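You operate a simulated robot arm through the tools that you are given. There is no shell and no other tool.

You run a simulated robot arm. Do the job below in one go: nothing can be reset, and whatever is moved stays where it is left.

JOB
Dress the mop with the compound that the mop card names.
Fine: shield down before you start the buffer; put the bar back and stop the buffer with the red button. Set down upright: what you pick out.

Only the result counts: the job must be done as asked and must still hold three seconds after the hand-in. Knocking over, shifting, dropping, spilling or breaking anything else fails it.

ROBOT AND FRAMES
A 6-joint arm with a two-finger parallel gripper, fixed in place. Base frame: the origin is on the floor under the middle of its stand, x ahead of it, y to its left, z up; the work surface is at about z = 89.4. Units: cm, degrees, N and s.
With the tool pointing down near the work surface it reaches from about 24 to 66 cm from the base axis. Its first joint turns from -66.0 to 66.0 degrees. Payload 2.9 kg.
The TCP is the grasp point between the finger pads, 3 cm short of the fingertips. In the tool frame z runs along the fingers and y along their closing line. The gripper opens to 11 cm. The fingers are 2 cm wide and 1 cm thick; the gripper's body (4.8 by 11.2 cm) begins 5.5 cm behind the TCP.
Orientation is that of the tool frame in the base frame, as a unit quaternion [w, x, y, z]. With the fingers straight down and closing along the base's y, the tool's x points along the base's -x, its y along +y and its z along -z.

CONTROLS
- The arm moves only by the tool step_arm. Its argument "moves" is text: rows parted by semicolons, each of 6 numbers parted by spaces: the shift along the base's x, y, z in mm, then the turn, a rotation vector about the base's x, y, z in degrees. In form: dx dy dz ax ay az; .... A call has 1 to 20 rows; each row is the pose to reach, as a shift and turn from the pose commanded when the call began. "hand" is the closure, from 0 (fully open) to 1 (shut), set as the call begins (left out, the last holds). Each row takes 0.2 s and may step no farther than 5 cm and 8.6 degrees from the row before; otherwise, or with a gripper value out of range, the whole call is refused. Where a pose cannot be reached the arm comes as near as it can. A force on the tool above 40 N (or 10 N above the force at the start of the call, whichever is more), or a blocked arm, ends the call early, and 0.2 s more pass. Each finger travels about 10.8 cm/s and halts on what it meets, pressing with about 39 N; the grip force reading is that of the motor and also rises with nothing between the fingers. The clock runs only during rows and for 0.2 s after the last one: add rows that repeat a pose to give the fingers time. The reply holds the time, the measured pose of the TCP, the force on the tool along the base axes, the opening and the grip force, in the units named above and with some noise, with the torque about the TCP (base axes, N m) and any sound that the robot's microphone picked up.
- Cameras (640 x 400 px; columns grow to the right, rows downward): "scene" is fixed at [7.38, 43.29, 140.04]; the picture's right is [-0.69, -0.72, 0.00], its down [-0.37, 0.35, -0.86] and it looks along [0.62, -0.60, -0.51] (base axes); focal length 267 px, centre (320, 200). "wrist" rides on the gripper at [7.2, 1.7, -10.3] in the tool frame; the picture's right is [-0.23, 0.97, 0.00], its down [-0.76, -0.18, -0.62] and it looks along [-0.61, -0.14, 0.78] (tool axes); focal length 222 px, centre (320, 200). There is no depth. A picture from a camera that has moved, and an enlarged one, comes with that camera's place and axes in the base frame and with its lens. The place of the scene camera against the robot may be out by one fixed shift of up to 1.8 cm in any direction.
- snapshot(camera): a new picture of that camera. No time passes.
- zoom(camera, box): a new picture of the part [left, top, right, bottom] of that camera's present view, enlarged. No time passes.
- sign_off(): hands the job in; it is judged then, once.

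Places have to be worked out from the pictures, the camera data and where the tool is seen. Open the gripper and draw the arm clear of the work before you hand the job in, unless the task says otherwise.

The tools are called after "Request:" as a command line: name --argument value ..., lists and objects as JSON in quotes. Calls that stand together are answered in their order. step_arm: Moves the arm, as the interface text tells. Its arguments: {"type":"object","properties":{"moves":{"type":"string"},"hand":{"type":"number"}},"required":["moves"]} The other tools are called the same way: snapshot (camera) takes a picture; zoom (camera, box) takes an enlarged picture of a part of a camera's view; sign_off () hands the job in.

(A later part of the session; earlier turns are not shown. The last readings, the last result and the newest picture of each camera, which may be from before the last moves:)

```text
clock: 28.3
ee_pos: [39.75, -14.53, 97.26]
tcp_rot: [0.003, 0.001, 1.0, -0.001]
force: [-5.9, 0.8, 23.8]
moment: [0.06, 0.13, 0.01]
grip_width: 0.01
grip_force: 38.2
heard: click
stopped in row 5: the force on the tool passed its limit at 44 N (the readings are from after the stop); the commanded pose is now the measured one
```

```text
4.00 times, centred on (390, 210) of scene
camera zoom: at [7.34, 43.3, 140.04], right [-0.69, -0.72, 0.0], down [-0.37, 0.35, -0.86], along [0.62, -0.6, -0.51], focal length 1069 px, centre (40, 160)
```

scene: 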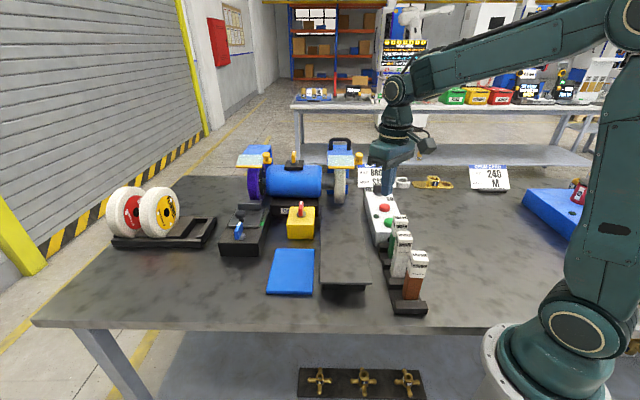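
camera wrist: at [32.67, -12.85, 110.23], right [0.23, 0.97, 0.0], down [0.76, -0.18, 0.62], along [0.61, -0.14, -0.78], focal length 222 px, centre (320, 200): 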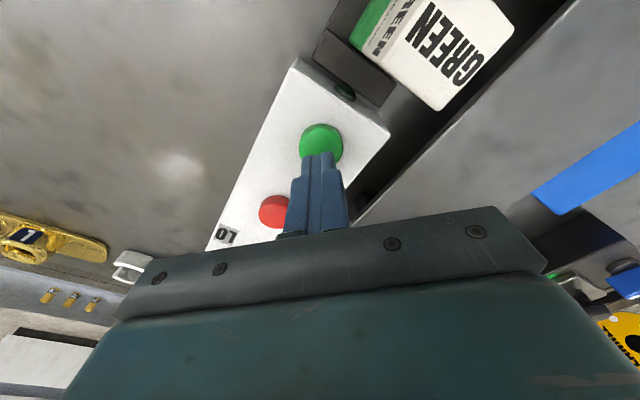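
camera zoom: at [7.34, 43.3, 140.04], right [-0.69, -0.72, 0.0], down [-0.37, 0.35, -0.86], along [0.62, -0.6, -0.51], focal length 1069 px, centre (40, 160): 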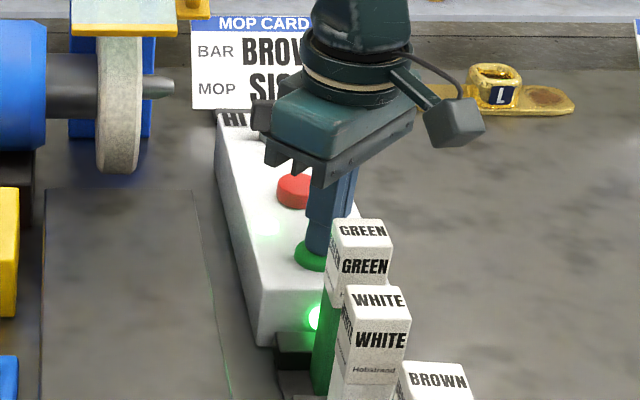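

A click was heard and a green light is glowing at the end of the box. I lift off and check whether the buffer is running.

Request:
step_arm --moves "0 0 15 0 0 0; 0 0 40 0 0 0; 0 0 70 0 0 0; 0 0 90 0 0 0; 0 0 90 0 0 0"

Request:
zoom --camera "scene" --box '[220, 130, 440, 260]'

Request:
snapshot --camera "wrist"

```text
clock: 29.5
ee_pos: [39.62, -14.52, 106.22]
tcp_rot: [0.001, 0.001, 1.0, -0.001]
force: [0.5, 0.9, -0.1]
moment: [0.0, 0.0, -0.01]
grip_width: 0.0
grip_force: 38.0
```

```text
2.91 times, centred on (330, 195) of scene
camera zoom: at [7.38, 43.29, 140.04], right [-0.69, -0.72, 0.0], down [-0.37, 0.35, -0.86], along [0.62, -0.6, -0.51], focal length 778 px, centre (291, 214)
```

zoom: 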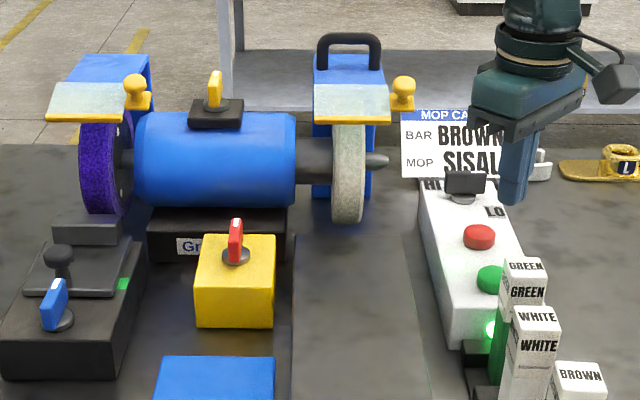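

```text
taken
camera wrist: at [32.39, -12.76, 116.59], right [0.23, 0.97, 0.0], down [0.76, -0.18, 0.63], along [0.61, -0.14, -0.78], focal length 222 px, centre (320, 200)
```

wrist: 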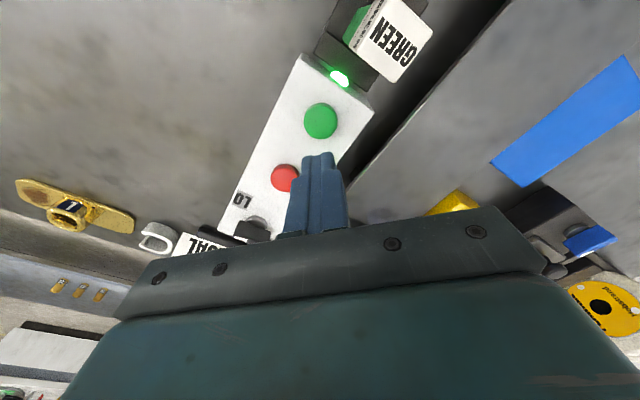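

The lamp at the box's end is lit. I zoom in on the box and on the mop to confirm the running state.

Request:
zoom --camera "scene" --box '[355, 185, 415, 250]'

Request:
zoom --camera "scene" --box '[320, 140, 370, 215]'

Request:
zoom --camera "wrist" --box '[220, 40, 420, 165]'

```text
6.15 times, centred on (385, 218) of scene
camera zoom: at [7.38, 43.29, 140.04], right [-0.69, -0.72, 0.0], down [-0.37, 0.35, -0.86], along [0.62, -0.6, -0.51], focal length 1645 px, centre (-80, 92)
```

zoom: 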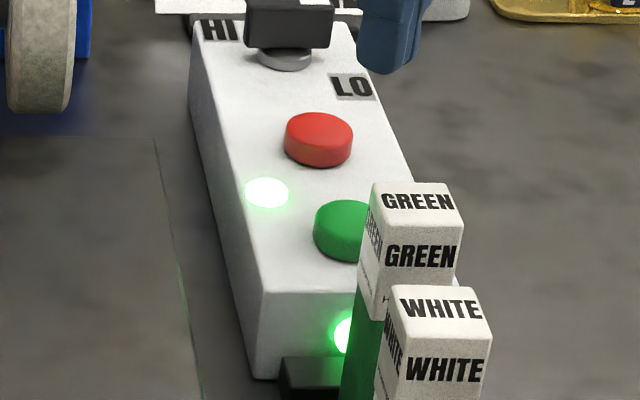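

```text
5.33 times, centred on (345, 178) of scene
camera zoom: at [7.38, 43.29, 140.04], right [-0.69, -0.72, 0.0], down [-0.37, 0.35, -0.86], along [0.62, -0.6, -0.51], focal length 1426 px, centre (187, 320)
```

zoom: 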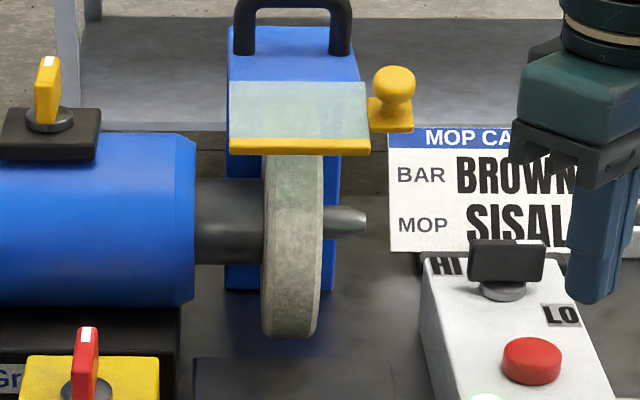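

```text
3.20 times, centred on (320, 102) of wrist
camera zoom: at [32.39, -12.76, 116.59], right [0.23, 0.97, 0.0], down [0.76, -0.18, 0.63], along [0.61, -0.14, -0.78], focal length 711 px, centre (320, 512)
```

zoom: 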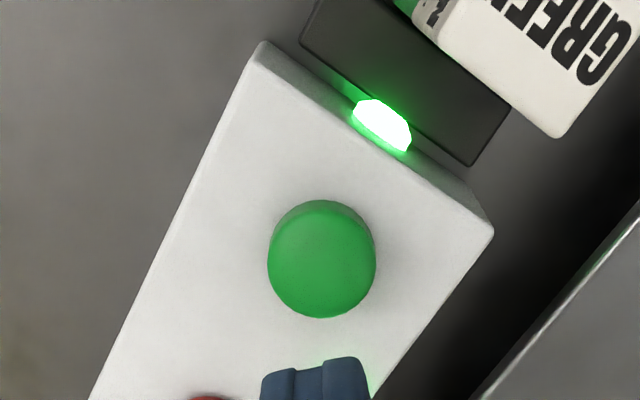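

Both lamps are lit, so the buffer is running with the shield down. Next I open the hand, yaw to -43.8° and move above the rack to view the brown bar.

Request:
step_arm --moves "-15 15 40 0 0 -7.3; -35 35 65 0 0 -14.6; -60 60 65 0 0 -21.9; -85 85 65 0 0 -29.2; -105 105 65 0 0 -36.5; -116 115 65 0 0 -43.8; -116 115 65 0 0 -43.8; -116 115 65 0 0 -43.8" --hand 0.45

Request:
snapshot --camera "wrist"

Request:
snapshot --camera "scene"

```text
clock: 31.3
ee_pos: [28.08, -2.89, 112.73]
tcp_rot: [0.002, 0.375, 0.927, -0.003]
force: [0.0, 0.8, 0.6]
moment: [0.0, -0.01, 0.05]
grip_width: 6.06
grip_force: 0.0
```

```text
taken
camera wrist: at [24.19, 3.26, 122.95], right [0.84, 0.54, 0.0], down [0.42, -0.65, 0.63], along [0.34, -0.53, -0.78], focal length 222 px, centre (320, 200)
```

wrist: 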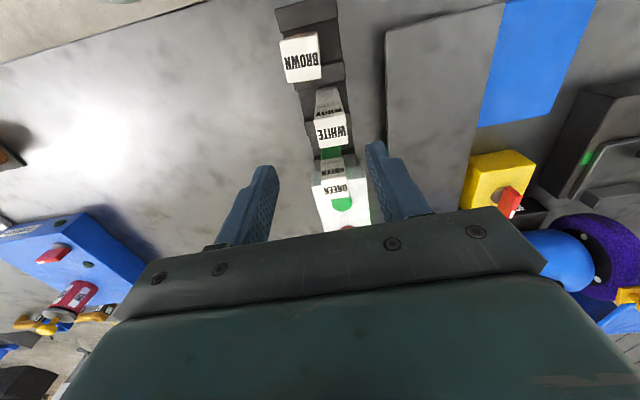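

```text
taken
```

scene: 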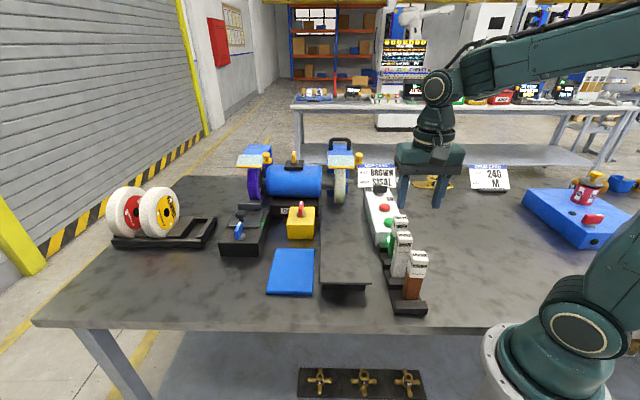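

The brown bar is visible at the top of the wrist view. I zoom for precise pixel positions.

Request:
zoom --camera "wrist" --box '[240, 0, 400, 100]'

Request:
zoom --camera "scene" --box '[370, 200, 450, 320]'

```text
4.00 times, centred on (320, 50) of wrist
camera zoom: at [24.19, 3.26, 122.95], right [0.84, 0.54, 0.0], down [0.42, -0.65, 0.63], along [0.34, -0.53, -0.78], focal length 888 px, centre (320, 800)
```

zoom: 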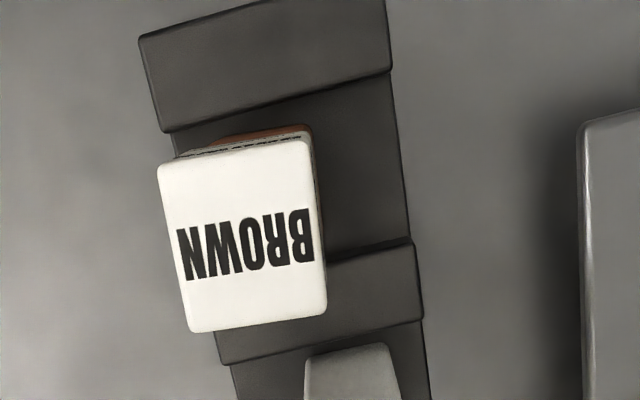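

```text
3.33 times, centred on (410, 260) of scene
camera zoom: at [7.38, 43.29, 140.04], right [-0.69, -0.72, 0.0], down [-0.37, 0.35, -0.86], along [0.62, -0.6, -0.51], focal length 891 px, centre (20, 0)
```

zoom: 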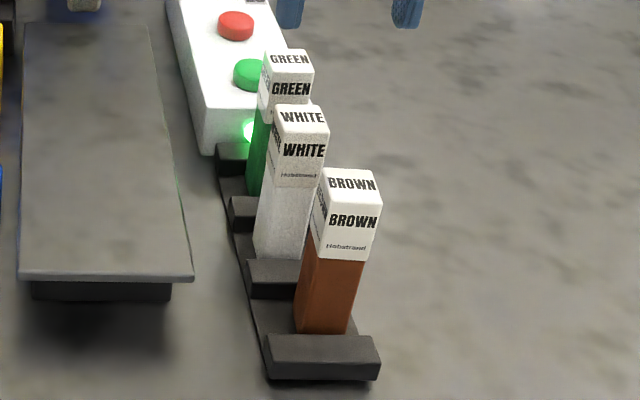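

The brown bar's top centre is about (24.1, 0.55) and it stands turned about 5° from the rack (closing line at 40.7°). I turn the tool to match and move above it with the fingers straddling, tips still 3–4 cm over its top.

Request:
step_arm --moves "-13 11 -5 0 0 -2; -27 23 -15 0 0 -4; -40 34.5 -30 0 0 -5.3; -40 34.5 -45 0 0 -5.3; -40 34.5 -45 0 0 -5.3" --hand 0.35

Request:
snapshot --camera "wrist"

Request:
zoom --camera "scene" --box '[360, 170, 480, 320]'

```text
clock: 32.5
ee_pos: [24.16, 0.62, 108.11]
tcp_rot: [0.002, 0.416, 0.909, -0.002]
force: [0.0, 0.3, 0.1]
moment: [0.0, 0.01, -0.01]
grip_width: 7.16
grip_force: 0.0
```

```text
taken
camera wrist: at [20.75, 7.25, 118.47], right [0.89, 0.46, 0.0], down [0.36, -0.69, 0.63], along [0.29, -0.56, -0.78], focal length 222 px, centre (320, 200)
```

wrist: 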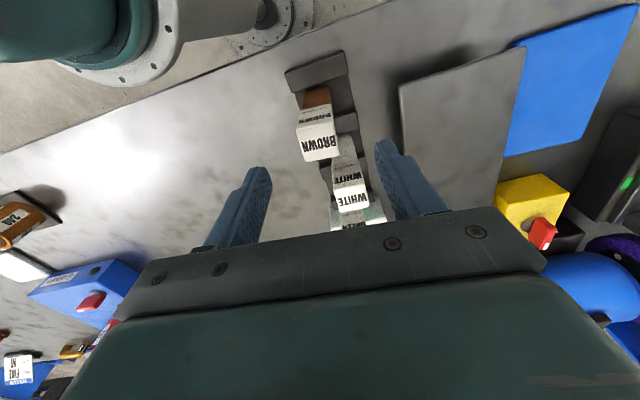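

```text
2.67 times, centred on (420, 245) of scene
camera zoom: at [7.38, 43.29, 140.04], right [-0.69, -0.72, 0.0], down [-0.37, 0.35, -0.86], along [0.62, -0.6, -0.51], focal length 713 px, centre (53, 80)
```

zoom: 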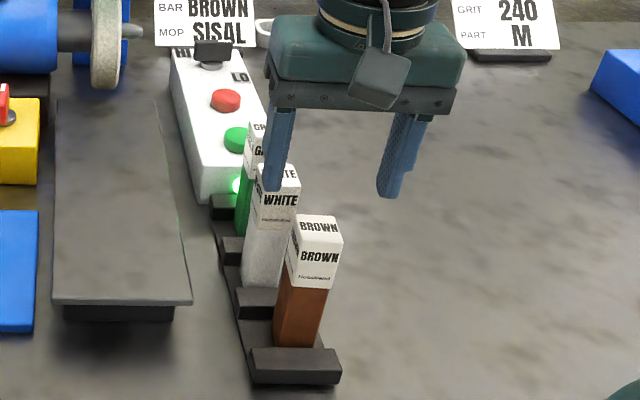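

The tips straddle the bar line in both views. I zoom the wrist view for a final lateral check before descending.

Request:
zoom --camera "wrist" --box '[220, 50, 440, 225]'

Request:
zoom --camera "scene" --box '[400, 200, 460, 300]'

```text
2.29 times, centred on (330, 138) of wrist
camera zoom: at [20.75, 7.25, 118.47], right [0.89, 0.46, 0.0], down [0.36, -0.69, 0.63], along [0.29, -0.56, -0.78], focal length 508 px, centre (297, 343)
```

zoom: 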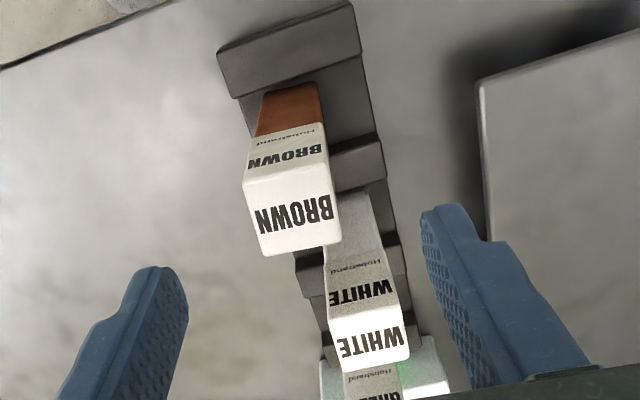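

```text
4.00 times, centred on (430, 250) of scene
camera zoom: at [7.38, 43.29, 140.04], right [-0.69, -0.72, 0.0], down [-0.37, 0.35, -0.86], along [0.62, -0.6, -0.51], focal length 1069 px, centre (-120, 0)
```

zoom: 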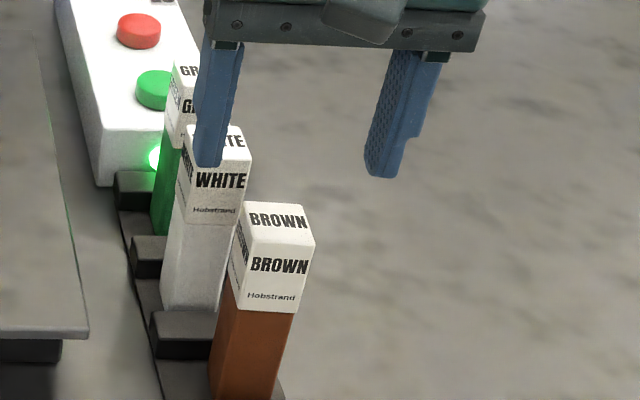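

Triangulation puts the bar centre at (24.08, 0.65) with its top at about z = 102, and the tool axis is within 1 mm of that. I descend to TCP z ≈ 98.3 with the fingers open.

Request:
step_arm --moves "0 0 -25 0 0 0; 0 0 -50 0 0 0; 0 0 -75 0 0 0; 0 0 -90 0 0 0; 0 0 -98 0 0 0; 0 0 -98 0 0 0"

Request:
zoom --camera "wrist" --box '[220, 50, 440, 225]'

Request:
zoom --camera "scene" --box '[380, 190, 460, 320]'

```text
clock: 33.9
ee_pos: [24.11, 0.61, 98.37]
tcp_rot: [0.002, 0.417, 0.909, -0.003]
force: [-0.8, -0.1, 0.4]
moment: [-0.01, -0.01, 0.03]
grip_width: 7.13
grip_force: 0.0
```

```text
2.29 times, centred on (330, 138) of wrist
camera zoom: at [20.72, 7.2, 108.61], right [0.89, 0.46, 0.0], down [0.36, -0.69, 0.63], along [0.29, -0.56, -0.78], focal length 508 px, centre (297, 343)
```

zoom: 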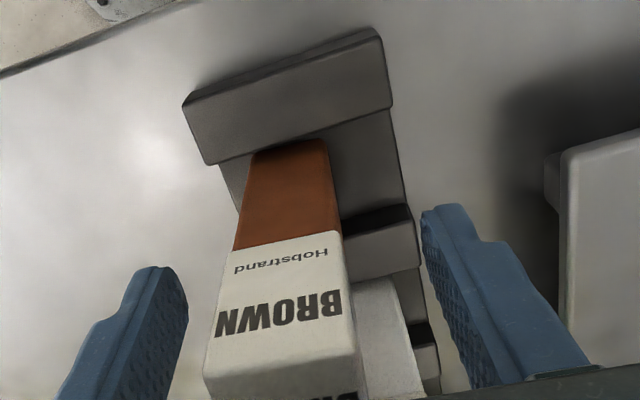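

```text
3.08 times, centred on (420, 255) of scene
camera zoom: at [7.38, 43.29, 140.04], right [-0.69, -0.72, 0.0], down [-0.37, 0.35, -0.86], along [0.62, -0.6, -0.51], focal length 822 px, centre (12, 31)
```

zoom: 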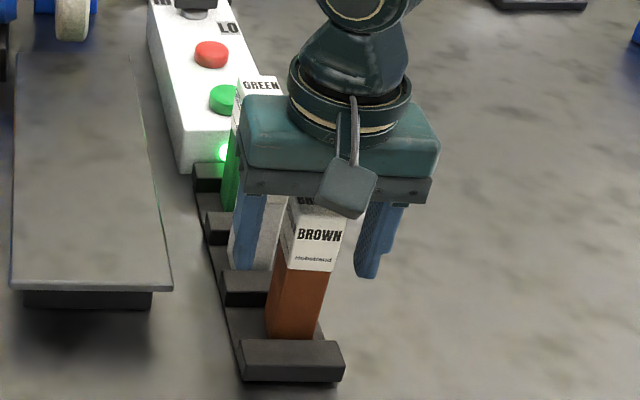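

The bar stands between the fingers, well clear on both sides. I close the hand on the sleeve.

Request:
step_arm --moves "0 0 0 0 0 0; 0 0 0 0 0 0; 0 0 0 0 0 0; 0 0 0 0 0 0" --hand 1

Request:
zoom --camera "wrist" --box '[220, 50, 440, 225]'

Request:
zoom --camera "scene" --box '[380, 190, 460, 320]'

```text
clock: 34.9
ee_pos: [24.05, 0.66, 98.2]
tcp_rot: [0.002, 0.416, 0.909, -0.002]
force: [0.5, -0.4, 0.4]
moment: [0.0, -0.03, 0.02]
grip_width: 3.07
grip_force: 39.1
```

```text
2.29 times, centred on (330, 138) of wrist
camera zoom: at [20.72, 7.2, 108.63], right [0.89, 0.46, 0.0], down [0.36, -0.69, 0.63], along [0.29, -0.56, -0.78], focal length 508 px, centre (297, 343)
```

zoom: 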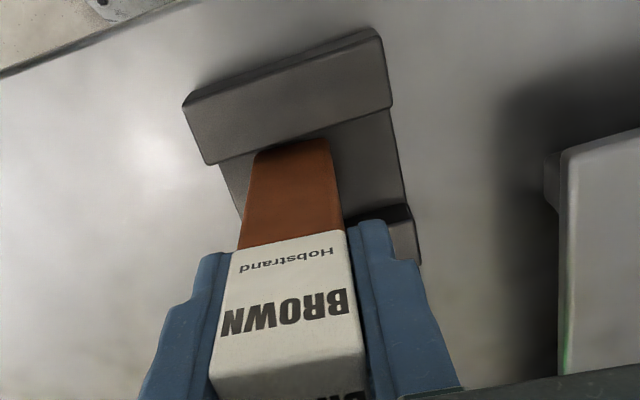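

```text
3.08 times, centred on (420, 255) of scene
camera zoom: at [7.38, 43.29, 140.04], right [-0.69, -0.72, 0.0], down [-0.37, 0.35, -0.86], along [0.62, -0.6, -0.51], focal length 822 px, centre (12, 31)
```

zoom: 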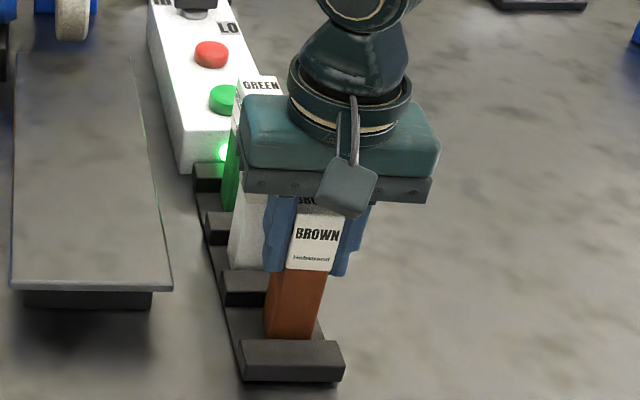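

The bar is held firmly (3.07 cm wide). I lift it straight up out of its slot, high enough to clear the other bars.

Request:
step_arm --moves "0 0 10 0 0 0; 0 0 25 0 0 0; 0 0 50 0 0 0; 0 0 80 0 0 0; 0 0 110 0 0 0; 0 0 140 0 0 0; 0 0 145 0 0 0; 0 0 145 0 0 0"

Request:
snapshot --camera "scene"

Request:
snapshot --camera "wrist"

```text
clock: 36.7
ee_pos: [24.19, 0.55, 112.99]
tcp_rot: [0.002, 0.416, 0.909, -0.002]
force: [0.0, -0.6, -1.6]
moment: [0.0, -0.03, 0.03]
grip_width: 3.08
grip_force: 38.9
```

```text
taken
```

scene: 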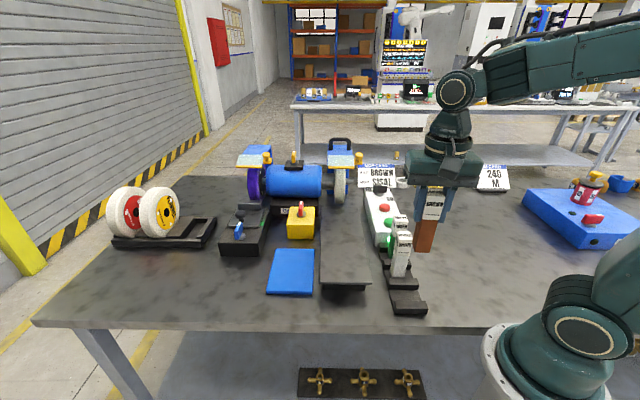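

```text
taken
camera wrist: at [20.81, 7.13, 123.32], right [0.89, 0.46, 0.0], down [0.36, -0.69, 0.63], along [0.29, -0.56, -0.78], focal length 222 px, centre (320, 200)
```

wrist: 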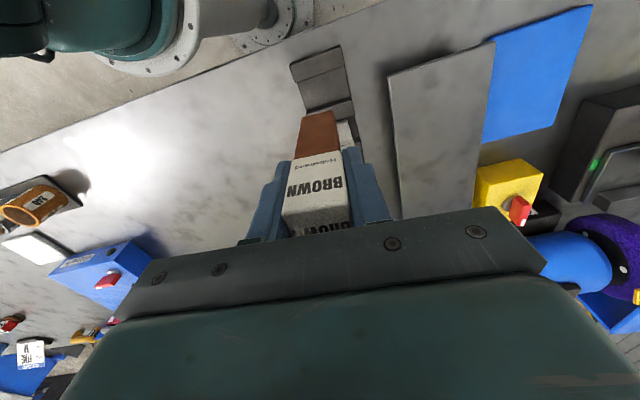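

The bar is out cleanly and the other two stand untouched. I carry it high past the rack toward the front of the mop, turning back to the bench axis.

Request:
step_arm --moves "35 -3 0 0 0 1; 75 -6 0 0 0 2; 115 -9 0 0 0 3; 155 -12 0 0 0 4; 195 -16 0 0 0 5.3; 210 -20 -10 0 0 5.3; 210 -20 -10 0 0 5.3"

Request:
snapshot --camera "wrist"

Request:
snapshot --camera "scene"

```text
clock: 38.3
ee_pos: [45.11, -1.57, 111.87]
tcp_rot: [0.002, 0.374, 0.928, -0.002]
force: [0.5, 0.3, -2.2]
moment: [0.03, 0.0, 0.02]
grip_width: 3.08
grip_force: 38.9
```

```text
taken
camera wrist: at [41.08, 4.69, 122.13], right [0.84, 0.54, 0.0], down [0.42, -0.65, 0.63], along [0.34, -0.53, -0.78], focal length 222 px, centre (320, 200)
```

wrist: 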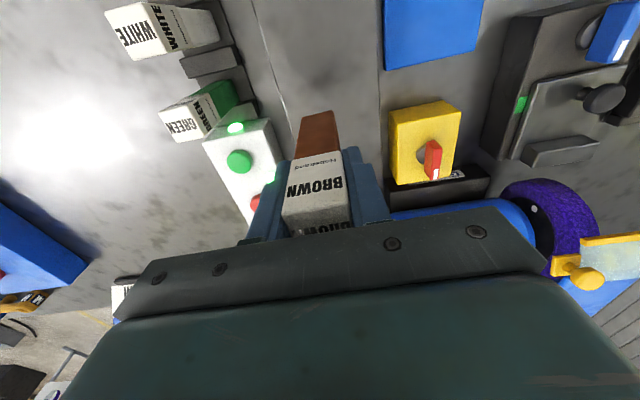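

```text
taken
```

scene: 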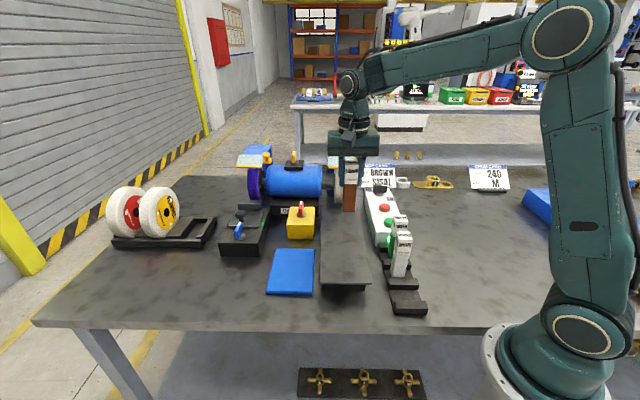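

Clear path ahead. I now tilt the tool 30° forward about the spindle direction so the bar's end points at the mop, stopping about 5 cm short of it.

Request:
step_arm --moves "10 -10 -10 -5.2 -5.4 0; 20 -20 -25 -10.4 -10.8 0; 32 -29 -40 -15.6 -16.2 0; 42 -38 -58 -20.8 -21.7 0; 42 -38 -58 -20.8 -21.7 0; 42 -38 -58 -20.8 -21.7 0"

Request:
snapshot --camera "wrist"

Request:
zoom --camera "scene" --box '[280, 100, 440, 220]'

```text
clock: 39.7
ee_pos: [49.36, -5.27, 106.09]
tcp_rot: [0.243, 0.36, 0.895, -0.098]
force: [-0.1, 0.0, -1.5]
moment: [-0.02, 0.01, -0.02]
grip_width: 3.05
grip_force: 38.9
```

```text
taken
camera wrist: at [42.28, 3.87, 111.27], right [0.82, 0.57, 0.11], down [0.12, -0.36, 0.92], along [0.56, -0.74, -0.37], focal length 222 px, centre (320, 200)
```

wrist: 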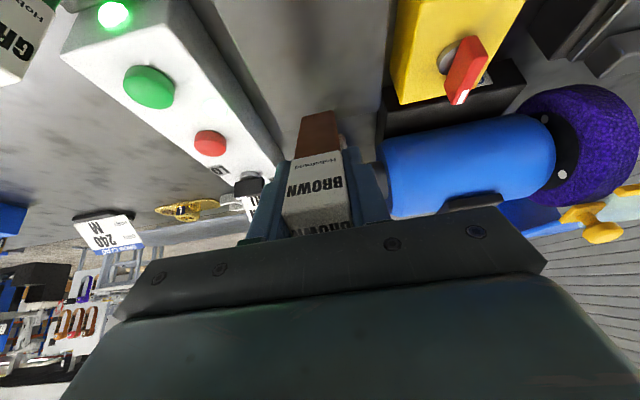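

```text
3.33 times, centred on (360, 160) of scene
camera zoom: at [7.38, 43.29, 140.04], right [-0.69, -0.72, 0.0], down [-0.37, 0.35, -0.86], along [0.62, -0.6, -0.51], focal length 891 px, centre (187, 333)
```

zoom: 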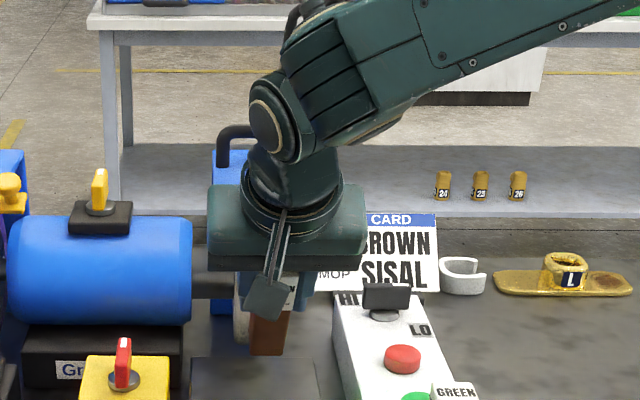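

The tilt is 30° toward the mop as wanted and the bar end is about 5 cm short of it. I advance 3 cm along the bench axis and re-check the gap.

Request:
step_arm --moves "7 -7 -4 0 0 0; 14 -14 -8 0 0 0; 22 -21 -13 0 0 0; 22 -21 -13 0 0 0"

Request:
zoom --camera "wrist" --box '[260, 60, 420, 160]'

Request:
zoom --camera "scene" --box '[300, 120, 400, 220]'

```text
clock: 40.7
ee_pos: [51.58, -7.34, 104.77]
tcp_rot: [0.243, 0.361, 0.895, -0.097]
force: [0.2, -0.5, -1.5]
moment: [0.01, 0.03, 0.02]
grip_width: 3.09
grip_force: 38.7
```

```text
4.00 times, centred on (340, 110) of wrist
camera zoom: at [44.53, 1.7, 110.04], right [0.82, 0.57, 0.11], down [0.12, -0.37, 0.92], along [0.56, -0.74, -0.37], focal length 888 px, centre (240, 560)
```

zoom: 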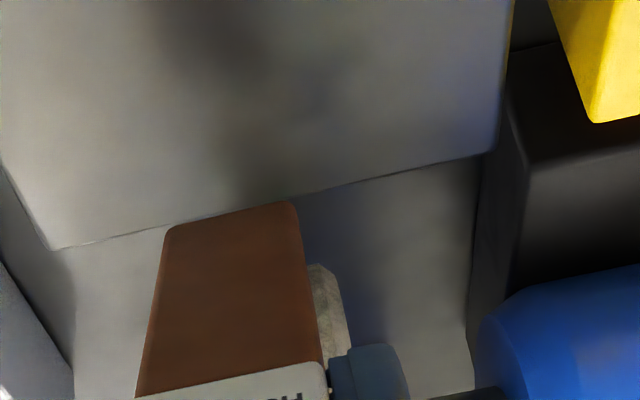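

```text
4.00 times, centred on (350, 170) of scene
camera zoom: at [7.39, 43.29, 140.04], right [-0.69, -0.72, 0.0], down [-0.37, 0.35, -0.86], along [0.62, -0.6, -0.51], focal length 1069 px, centre (200, 320)
```

zoom: 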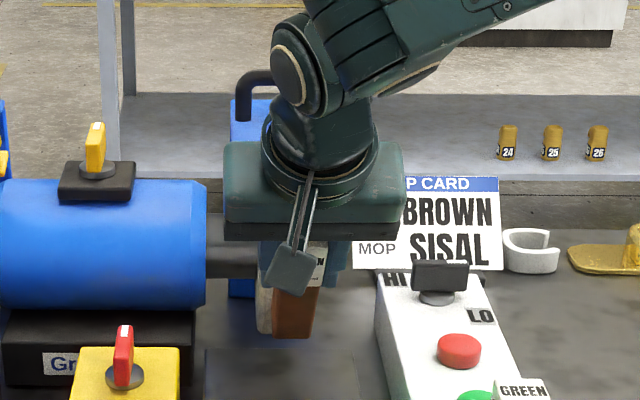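

The bar end is about 1–2 cm from the spinning mop, centred on its width (mop spans u 28.8–32.5, bar at 30.4). I creep forward in 2 mm steps watching the force.

Request:
step_arm --moves "2.7 0 0 0 0 0; 4.1 -1.2 0 0 0 0; 5.5 -2.6 0 0 0 0; 6.9 -4 0 0 0 0; 7.6 -4.7 0 0 0 0"

Request:
zoom --camera "wrist" --box '[260, 60, 420, 160]'

```text
clock: 41.9
ee_pos: [52.3, -7.97, 104.82]
tcp_rot: [0.243, 0.361, 0.895, -0.097]
force: [0.4, 0.0, -1.4]
moment: [0.03, -0.02, 0.0]
grip_width: 3.08
grip_force: 38.7
```

```text
4.00 times, centred on (340, 110) of wrist
camera zoom: at [45.26, 1.23, 110.12], right [0.82, 0.57, 0.11], down [0.12, -0.37, 0.92], along [0.56, -0.74, -0.37], focal length 888 px, centre (240, 560)
```

zoom: 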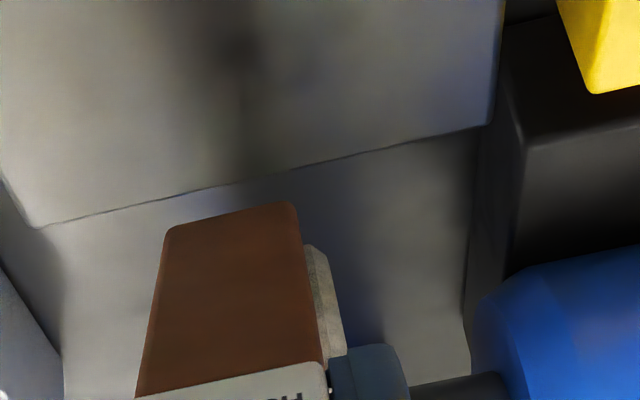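

No contact yet; the gap is below about 1 cm. I continue in 1 mm steps.

Request:
step_arm --moves "0.7 -0.7 0 0 0 0; 1.4 -1.4 0 0 0 0; 2.2 -2.1 0 0 0 0; 2.9 -2.8 0 0 0 0; 3.6 -3.5 0 0 0 0"

```text
clock: 43.1
ee_pos: [52.63, -8.28, 104.88]
tcp_rot: [0.243, 0.361, 0.895, -0.097]
force: [-0.2, 0.2, -1.5]
moment: [0.0, 0.02, -0.03]
grip_width: 3.09
grip_force: 38.6
```

Still only the bar's weight on the sensor. I go on in 1 mm steps.

Request:
step_arm --moves "0.7 -0.7 0 0 0 0; 1.4 -1.4 0 0 0 0; 2.2 -2.1 0 0 0 0; 2.9 -2.8 0 0 0 0; 2.9 -2.8 0 0 0 0"

Request:
zoom --camera "scene" --box '[300, 140, 380, 220]'

```text
clock: 44.3
ee_pos: [52.87, -8.48, 104.84]
tcp_rot: [0.242, 0.361, 0.895, -0.098]
force: [-7.5, 4.1, 0.7]
moment: [0.18, 0.56, -0.26]
grip_width: 3.06
grip_force: 38.9
```

```text
5.00 times, centred on (340, 180) of scene
camera zoom: at [7.36, 43.3, 140.04], right [-0.69, -0.72, 0.0], down [-0.37, 0.35, -0.86], along [0.62, -0.6, -0.51], focal length 1336 px, centre (220, 300)
```

zoom: 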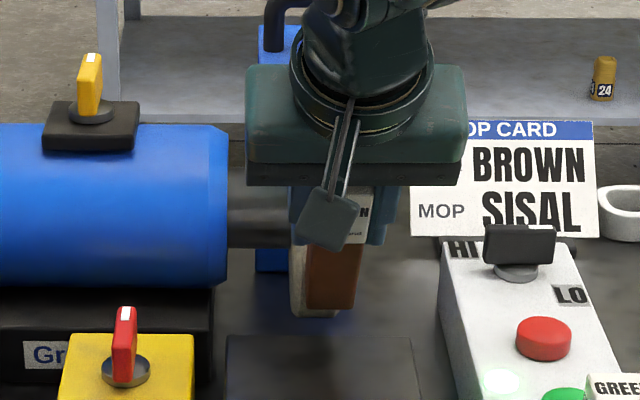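

Contact: about 8.5 N against the mop. I hold this pressure for a few seconds to dress it.

Request:
step_arm --moves "0 0 0 0 0 0; 0 0 0 0 0 0; 0 0 0 0 0 0; 0 0 0 0 0 0; 0 0 0 0 0 0; 0 0 0 0 0 0; 0 0 0 0 0 0; 0 0 0 0 0 0; 0 0 0 0 0 0; 0 0 0 0 0 0"

Request:
zoom --camera "wrist" --box '[260, 60, 420, 160]'

Request:
zoom --camera "scene" --box '[320, 170, 370, 210]'

```text
clock: 46.5
ee_pos: [52.82, -8.46, 104.8]
tcp_rot: [0.243, 0.361, 0.895, -0.097]
force: [-9.5, 6.8, -1.8]
moment: [0.66, 0.76, -0.19]
grip_width: 3.04
grip_force: 39.1
```

```text
4.00 times, centred on (340, 110) of wrist
camera zoom: at [45.87, 0.69, 110.12], right [0.82, 0.57, 0.11], down [0.12, -0.37, 0.92], along [0.56, -0.74, -0.37], focal length 888 px, centre (240, 560)
```

zoom: 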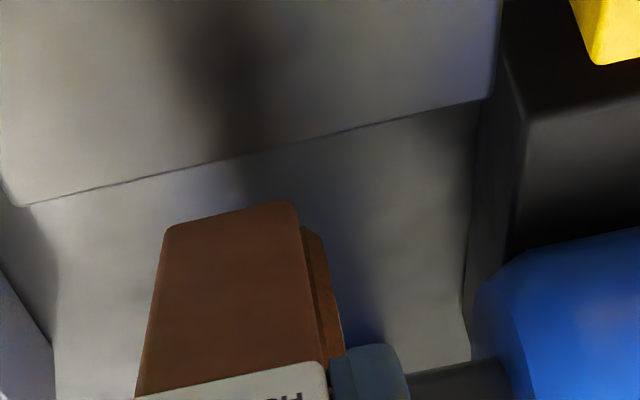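

```text
10.00 times, centred on (345, 190) of scene
camera zoom: at [7.36, 43.31, 140.04], right [-0.69, -0.72, 0.0], down [-0.37, 0.35, -0.86], along [0.62, -0.6, -0.51], focal length 2673 px, centre (70, 300)
```

zoom: 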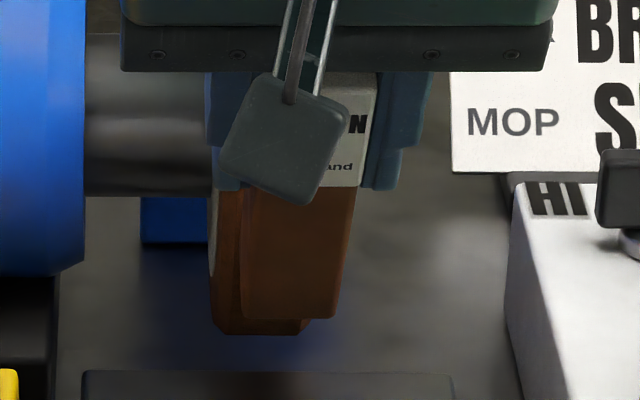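

The mop's rim has turned brown; force is about 12 N. I hold one more second, then draw the bar back.

Request:
step_arm --moves "0 0 0 0 0 0; 0 0 0 0 0 0; 0 0 0 0 0 0; 0 0 0 0 0 0; -3.6 3.5 0 0 0 0; -14 14 3 0 0 0; -28 27 10 0 0 0; -40 38 20 0 0 0; -40 38 20 0 0 0"

Request:
zoom --camera "wrist" --box '[260, 60, 420, 160]'

Request:
zoom --camera "scene" --box '[300, 130, 400, 220]'

```text
clock: 48.5
ee_pos: [48.93, -4.73, 106.91]
tcp_rot: [0.242, 0.361, 0.895, -0.098]
force: [-0.3, 0.7, -1.4]
moment: [0.04, 0.05, 0.01]
grip_width: 3.07
grip_force: 39.1
```

```text
4.00 times, centred on (340, 110) of wrist
camera zoom: at [41.9, 4.45, 112.12], right [0.82, 0.57, 0.11], down [0.12, -0.37, 0.92], along [0.56, -0.74, -0.37], focal length 888 px, centre (240, 560)
```

zoom: 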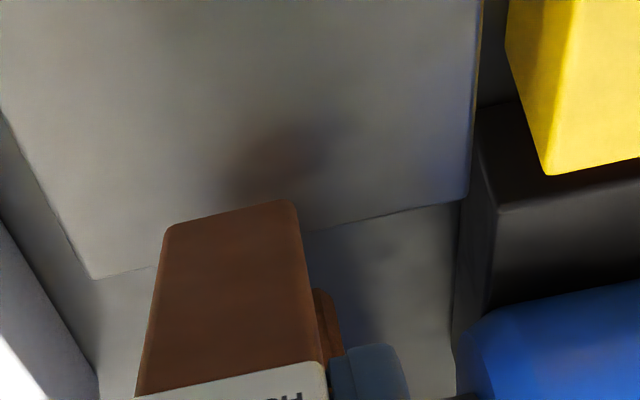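

```text
4.44 times, centred on (350, 175) of scene
camera zoom: at [7.38, 43.29, 140.04], right [-0.69, -0.72, 0.0], down [-0.37, 0.35, -0.86], along [0.62, -0.6, -0.51], focal length 1188 px, centre (187, 311)
```

zoom: 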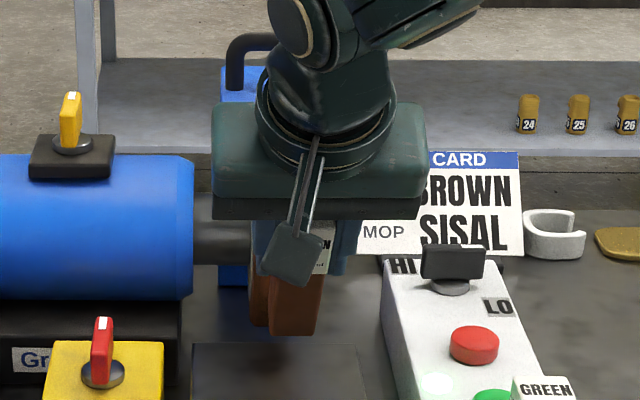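

The mop is dressed brown and the bar has not slipped in the hand. I bring the tool back upright while retreating.

Request:
step_arm --moves "-10 8 15 5.2 5.4 0; -20 16 30 10.4 10.85 0; -30 24 42 15.6 16.3 0; -38.1 32 51 20.8 21.7 0; -38.1 32 51 20.8 21.7 0; -38.1 32 51 20.8 21.7 0"

Request:
zoom --camera "scene" --box '[280, 100, 440, 220]'

```text
clock: 49.9
ee_pos: [45.1, -1.4, 111.95]
tcp_rot: [0.001, 0.375, 0.927, -0.001]
force: [0.3, -0.2, -0.5]
moment: [-0.05, -0.04, 0.0]
grip_width: 3.07
grip_force: 38.9
```

```text
3.33 times, centred on (360, 160) of scene
camera zoom: at [7.38, 43.29, 140.04], right [-0.69, -0.72, 0.0], down [-0.37, 0.35, -0.86], along [0.62, -0.6, -0.51], focal length 891 px, centre (187, 333)
```

zoom: 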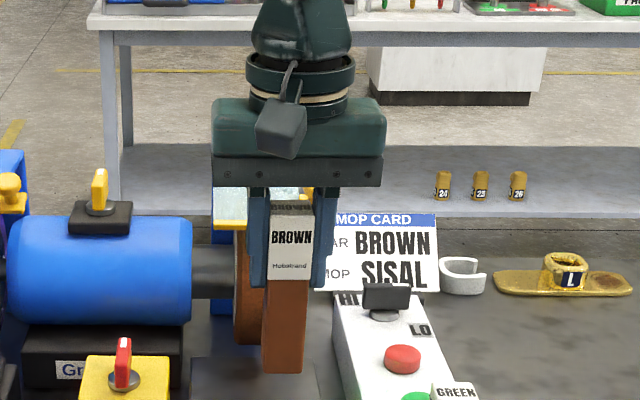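

The tool is upright again at the same carry pose as before. I carry the bar back high over the rack to the pose above its slot.

Request:
step_arm --moves "-15 4 10 0 0 -1; -55 8 10 0 0 -2; -95 11 10 0 0 -3; -135 14 10 0 0 -4; -175 17 10 0 0 -5; -205 20 10 0 0 -5.3; -210 20 10 0 0 -5.3; -210 20 10 0 0 -5.3"

Request:
snapshot --camera "wrist"

Request:
zoom --camera "scene" --box '[370, 170, 470, 320]'

```text
clock: 51.7
ee_pos: [23.99, 0.61, 112.95]
tcp_rot: [0.002, 0.416, 0.909, -0.002]
force: [0.4, 0.5, -0.8]
moment: [-0.01, -0.02, -0.02]
grip_width: 3.06
grip_force: 38.9
```

```text
taken
camera wrist: at [20.63, 7.12, 123.22], right [0.89, 0.46, 0.0], down [0.36, -0.69, 0.63], along [0.29, -0.56, -0.78], focal length 222 px, centre (320, 200)
```

wrist: 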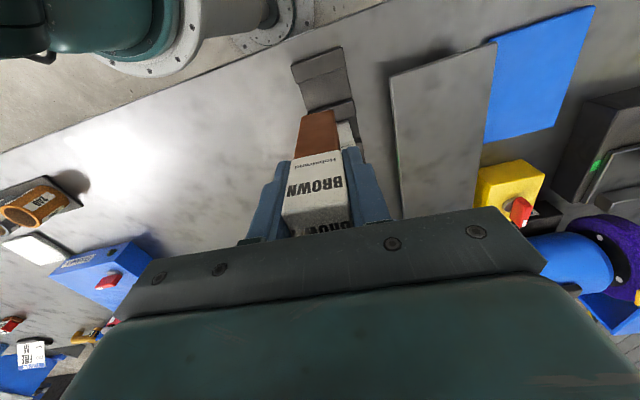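

```text
2.67 times, centred on (420, 245) of scene
camera zoom: at [7.38, 43.29, 140.04], right [-0.69, -0.72, 0.0], down [-0.37, 0.35, -0.86], along [0.62, -0.6, -0.51], focal length 713 px, centre (53, 80)
```

zoom: 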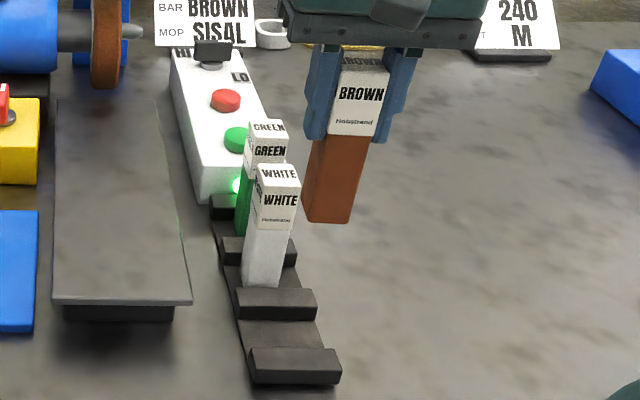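

The view matches the one right after lifting, so the bar is directly above its slot. I lower it slowly to its old place.

Request:
step_arm --moves "0 0 -25 0 0 0; 0 0 -50 0 0 0; 0 0 -75 0 0 0; 0 0 -100 0 0 0; 0 0 -120 0 0 0; 0 0 -130 0 0 0; 0 0 -136 0 0 0; 0 0 -140 0 0 0; 0 0 -140 0 0 0"

Request:
zoom --camera "wrist" --box '[220, 50, 440, 225]'

Request:
zoom --camera "scene" --box '[380, 190, 460, 320]'

```text
clock: 53.7
ee_pos: [24.19, 0.59, 98.83]
tcp_rot: [0.002, 0.416, 0.909, -0.002]
force: [0.0, -0.4, -1.2]
moment: [-0.01, 0.0, 0.0]
grip_width: 3.06
grip_force: 38.6
```

```text
2.29 times, centred on (330, 138) of wrist
camera zoom: at [20.76, 7.12, 109.09], right [0.89, 0.46, 0.0], down [0.36, -0.69, 0.63], along [0.29, -0.56, -0.78], focal length 508 px, centre (297, 343)
```

zoom: 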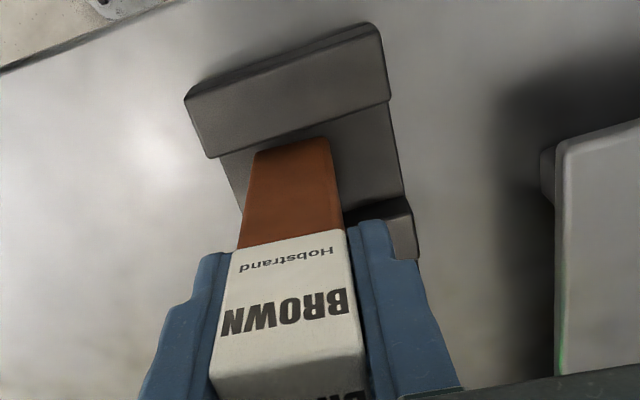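

```text
3.08 times, centred on (420, 255) of scene
camera zoom: at [7.38, 43.29, 140.04], right [-0.69, -0.72, 0.0], down [-0.37, 0.35, -0.86], along [0.62, -0.6, -0.51], focal length 822 px, centre (12, 31)
```

zoom: 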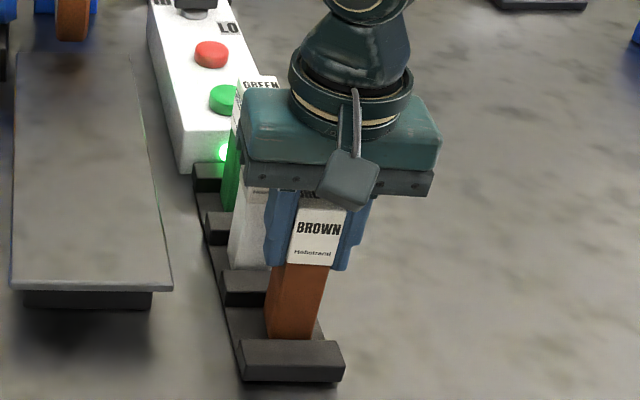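

Position matches the original slot. I take the last 5 mm in 1 mm steps.

Request:
step_arm --moves "0 0 -1.5 0 0 0; 0 0 -2.5 0 0 0; 0 0 -3.5 0 0 0; 0 0 -4.2 0 0 0; 0 0 -4.8 0 0 0; 0 0 -4.8 0 0 0"

```text
clock: 55.1
ee_pos: [24.18, 0.57, 98.45]
tcp_rot: [0.002, 0.417, 0.909, -0.002]
force: [-0.6, 0.0, -2.0]
moment: [0.02, 0.0, 0.02]
grip_width: 3.07
grip_force: 38.5
```

The bar still hangs free by a hair (weight on the sensor). I lower another few tenths of a millimetre at a time until it touches.

Request:
step_arm --moves "0 0 -0.6 0 0 0; 0 0 -1.2 0 0 0; 0 0 -1.2 0 0 0"

```text
clock: 55.9
ee_pos: [24.12, 0.42, 98.39]
tcp_rot: [0.003, 0.416, 0.909, -0.001]
force: [-1.3, 0.1, 5.7]
moment: [-0.05, -0.01, -0.01]
grip_width: 3.06
grip_force: 39.0
```

It now rests on the slot floor (about +6 N). I open the hand with the arm still.

Request:
step_arm --moves "0 0 0 0 0 0; 0 0 0 0 0 0; 0 0 0 0 0 0" --hand 0.35

Request:
zoom --camera "wrist" --box '[220, 50, 440, 225]'

Request:
zoom --camera "scene" --box '[380, 190, 460, 320]'

```text
clock: 56.7
ee_pos: [24.11, 0.37, 98.33]
tcp_rot: [0.003, 0.416, 0.91, -0.002]
force: [-0.3, 0.0, 0.0]
moment: [0.01, 0.04, 0.0]
grip_width: 7.16
grip_force: 0.2
```

```text
2.29 times, centred on (330, 138) of wrist
camera zoom: at [20.73, 7.07, 108.61], right [0.89, 0.46, 0.0], down [0.36, -0.69, 0.63], along [0.29, -0.56, -0.78], focal length 508 px, centre (297, 343)
```

zoom: 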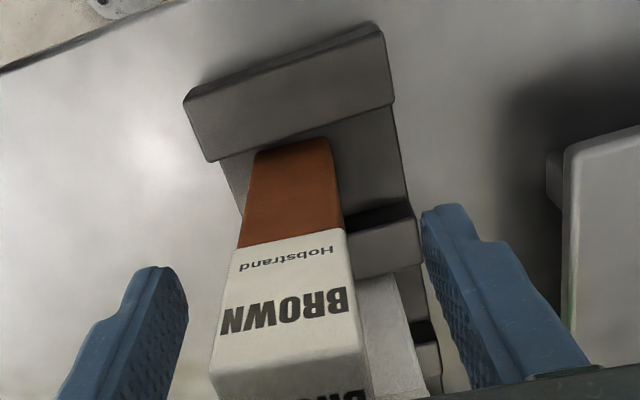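

```text
3.08 times, centred on (420, 255) of scene
camera zoom: at [7.38, 43.29, 140.04], right [-0.69, -0.72, 0.0], down [-0.37, 0.35, -0.86], along [0.62, -0.6, -0.51], focal length 822 px, centre (12, 31)
```

zoom: 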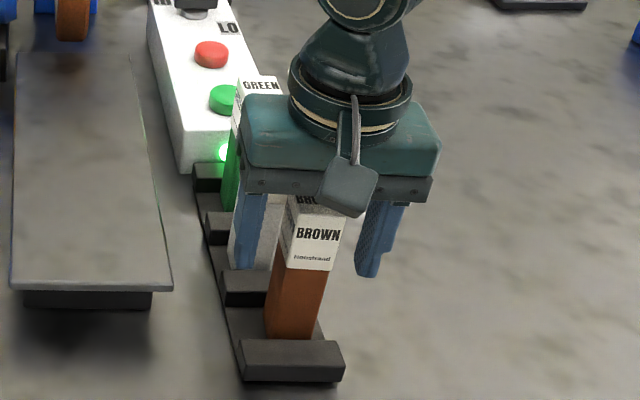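

The bar stands upright in its slot, free of both fingers. I rise straight up until clear.

Request:
step_arm --moves "0 0 15 0 0 0; 0 0 40 0 0 0; 0 0 75 0 0 0; 0 0 110 0 0 0; 0 0 135 0 0 0; 0 0 135 0 0 0"

Request:
zoom --camera "scene" --box '[340, 170, 480, 320]'

```text
clock: 58.1
ee_pos: [24.03, 0.52, 111.76]
tcp_rot: [0.002, 0.416, 0.909, -0.002]
force: [0.2, 0.3, -0.2]
moment: [-0.02, -0.01, -0.01]
grip_width: 7.17
grip_force: 0.1
```

```text
2.67 times, centred on (410, 245) of scene
camera zoom: at [7.38, 43.29, 140.04], right [-0.69, -0.72, 0.0], down [-0.37, 0.35, -0.86], along [0.62, -0.6, -0.51], focal length 713 px, centre (80, 80)
```

zoom: 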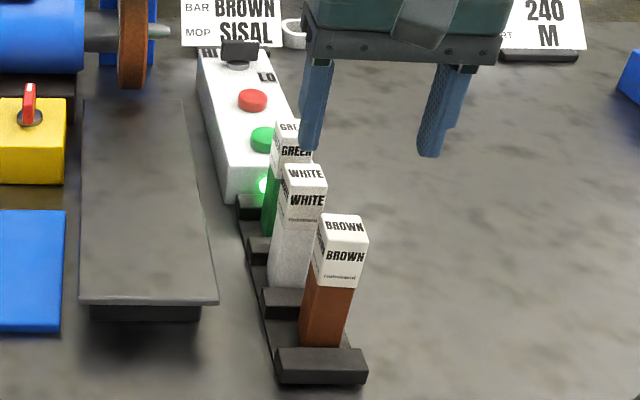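

Brown is back upright beside the untouched white and green bars. I close the fingers and move high over the red button at about (45.2, -20.0).

Request:
step_arm --moves "30 -29 0 0 0 0; 60 -58 0 0 0 0; 90 -87 0 0 0 0; 120 -116 0 0 0 0; 150 -145 0 0 0 0; 180 -174 -10 0 0 0; 207 -203 -30 0 0 0; 212 -205 -70 0 0 0; 212 -205 -105 0 0 0; 212 -205 -105 0 0 0" --hand 1

Request:
snapshot --camera "wrist"

Request:
zoom --camera "scene" --box '[340, 130, 460, 260]'

```text
clock: 60.3
ee_pos: [45.26, -20.11, 101.19]
tcp_rot: [0.003, 0.416, 0.909, -0.002]
force: [0.3, 0.1, 0.2]
moment: [0.0, -0.01, 0.03]
grip_width: 0.0
grip_force: 37.1
```

```text
taken
camera wrist: at [41.9, -13.55, 111.54], right [0.89, 0.46, 0.0], down [0.36, -0.69, 0.63], along [0.29, -0.56, -0.78], focal length 222 px, centre (320, 200)
```

wrist: 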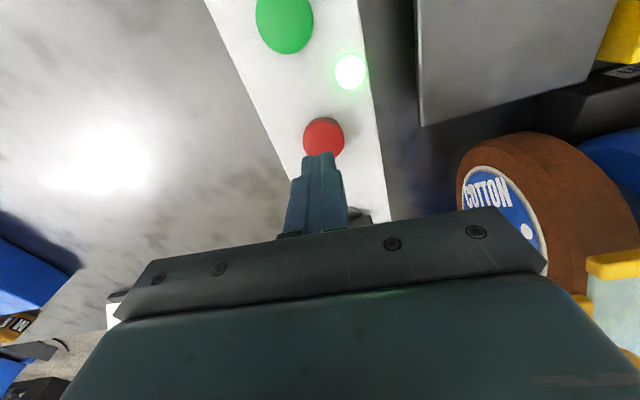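

```text
3.08 times, centred on (400, 195) of scene
camera zoom: at [7.38, 43.29, 140.04], right [-0.69, -0.72, 0.0], down [-0.37, 0.35, -0.86], along [0.62, -0.6, -0.51], focal length 822 px, centre (74, 215)
```

zoom: 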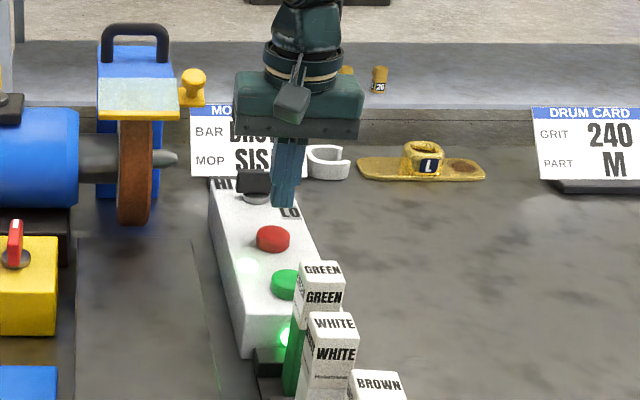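

The mop shows full brown and the tip is centred over the red button. I press it with slow steps.

Request:
step_arm --moves "1 1 -15 0 0 0; 1 1 -28 0 0 0; 1 1 -35 0 0 0; 1 1 -39 0 0 0; 1 1 -42 0 0 0; 1 1 -45 0 0 0; 1 1 -48 0 0 0"

Request:
zoom --camera "scene" --box '[340, 160, 440, 260]'

```text
clock: 61.8
ee_pos: [45.58, -20.04, 97.43]
tcp_rot: [0.008, 0.416, 0.909, -0.002]
force: [-3.8, 2.4, 19.4]
moment: [0.07, 0.11, -0.01]
grip_width: 0.0
grip_force: 37.7
heard: click
stopped in row 7: the force on the tool passed its limit at 44 N (the readings are from after the stop); the commanded pose is now the measured one
```

```text
4.00 times, centred on (390, 210) of scene
camera zoom: at [7.34, 43.31, 140.04], right [-0.69, -0.72, 0.0], down [-0.37, 0.35, -0.86], along [0.62, -0.6, -0.51], focal length 1069 px, centre (40, 160)
```

zoom: 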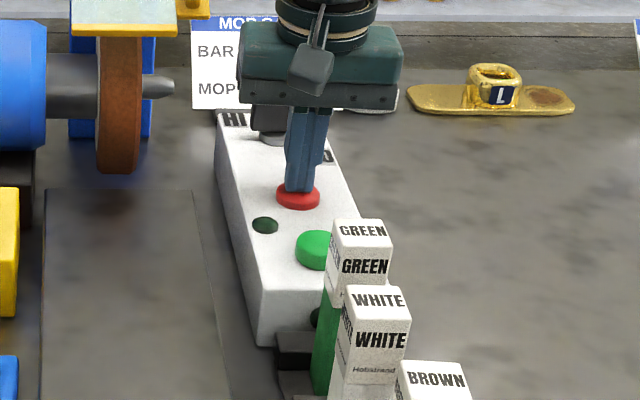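

A click, and both lamps are off: the buffer is stopped. I lift straight up, draw the arm back and open the gripper.

Request:
step_arm --moves "0 0 10 0 -0.4 0; 0 0 40 0 -0.4 0; 0 0 80 0 -0.4 0; 0 0 110 0 -0.4 0; -25 30 130 0 -0.4 0; -50 60 150 0 -0.4 0; -75 90 165 0 -0.4 0; -85 120 175 0 -0.4 0; -85 120 175 0 -0.4 0"

Request:
snapshot --camera "scene"

```text
clock: 63.8
ee_pos: [37.15, -7.76, 114.79]
tcp_rot: [0.008, 0.416, 0.909, 0.0]
force: [-0.1, 0.4, -0.3]
moment: [-0.02, -0.03, 0.01]
grip_width: 0.02
grip_force: 37.8
```

```text
taken
```

scene: 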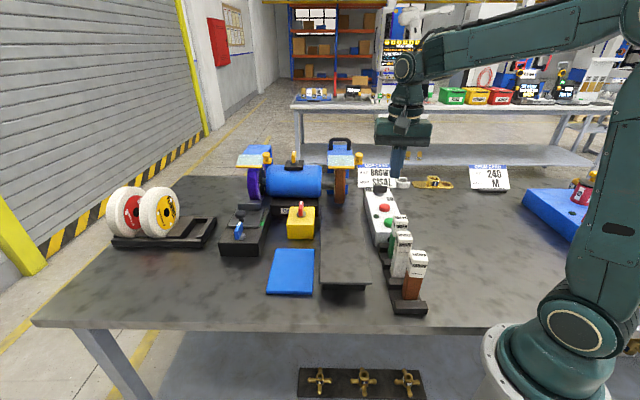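

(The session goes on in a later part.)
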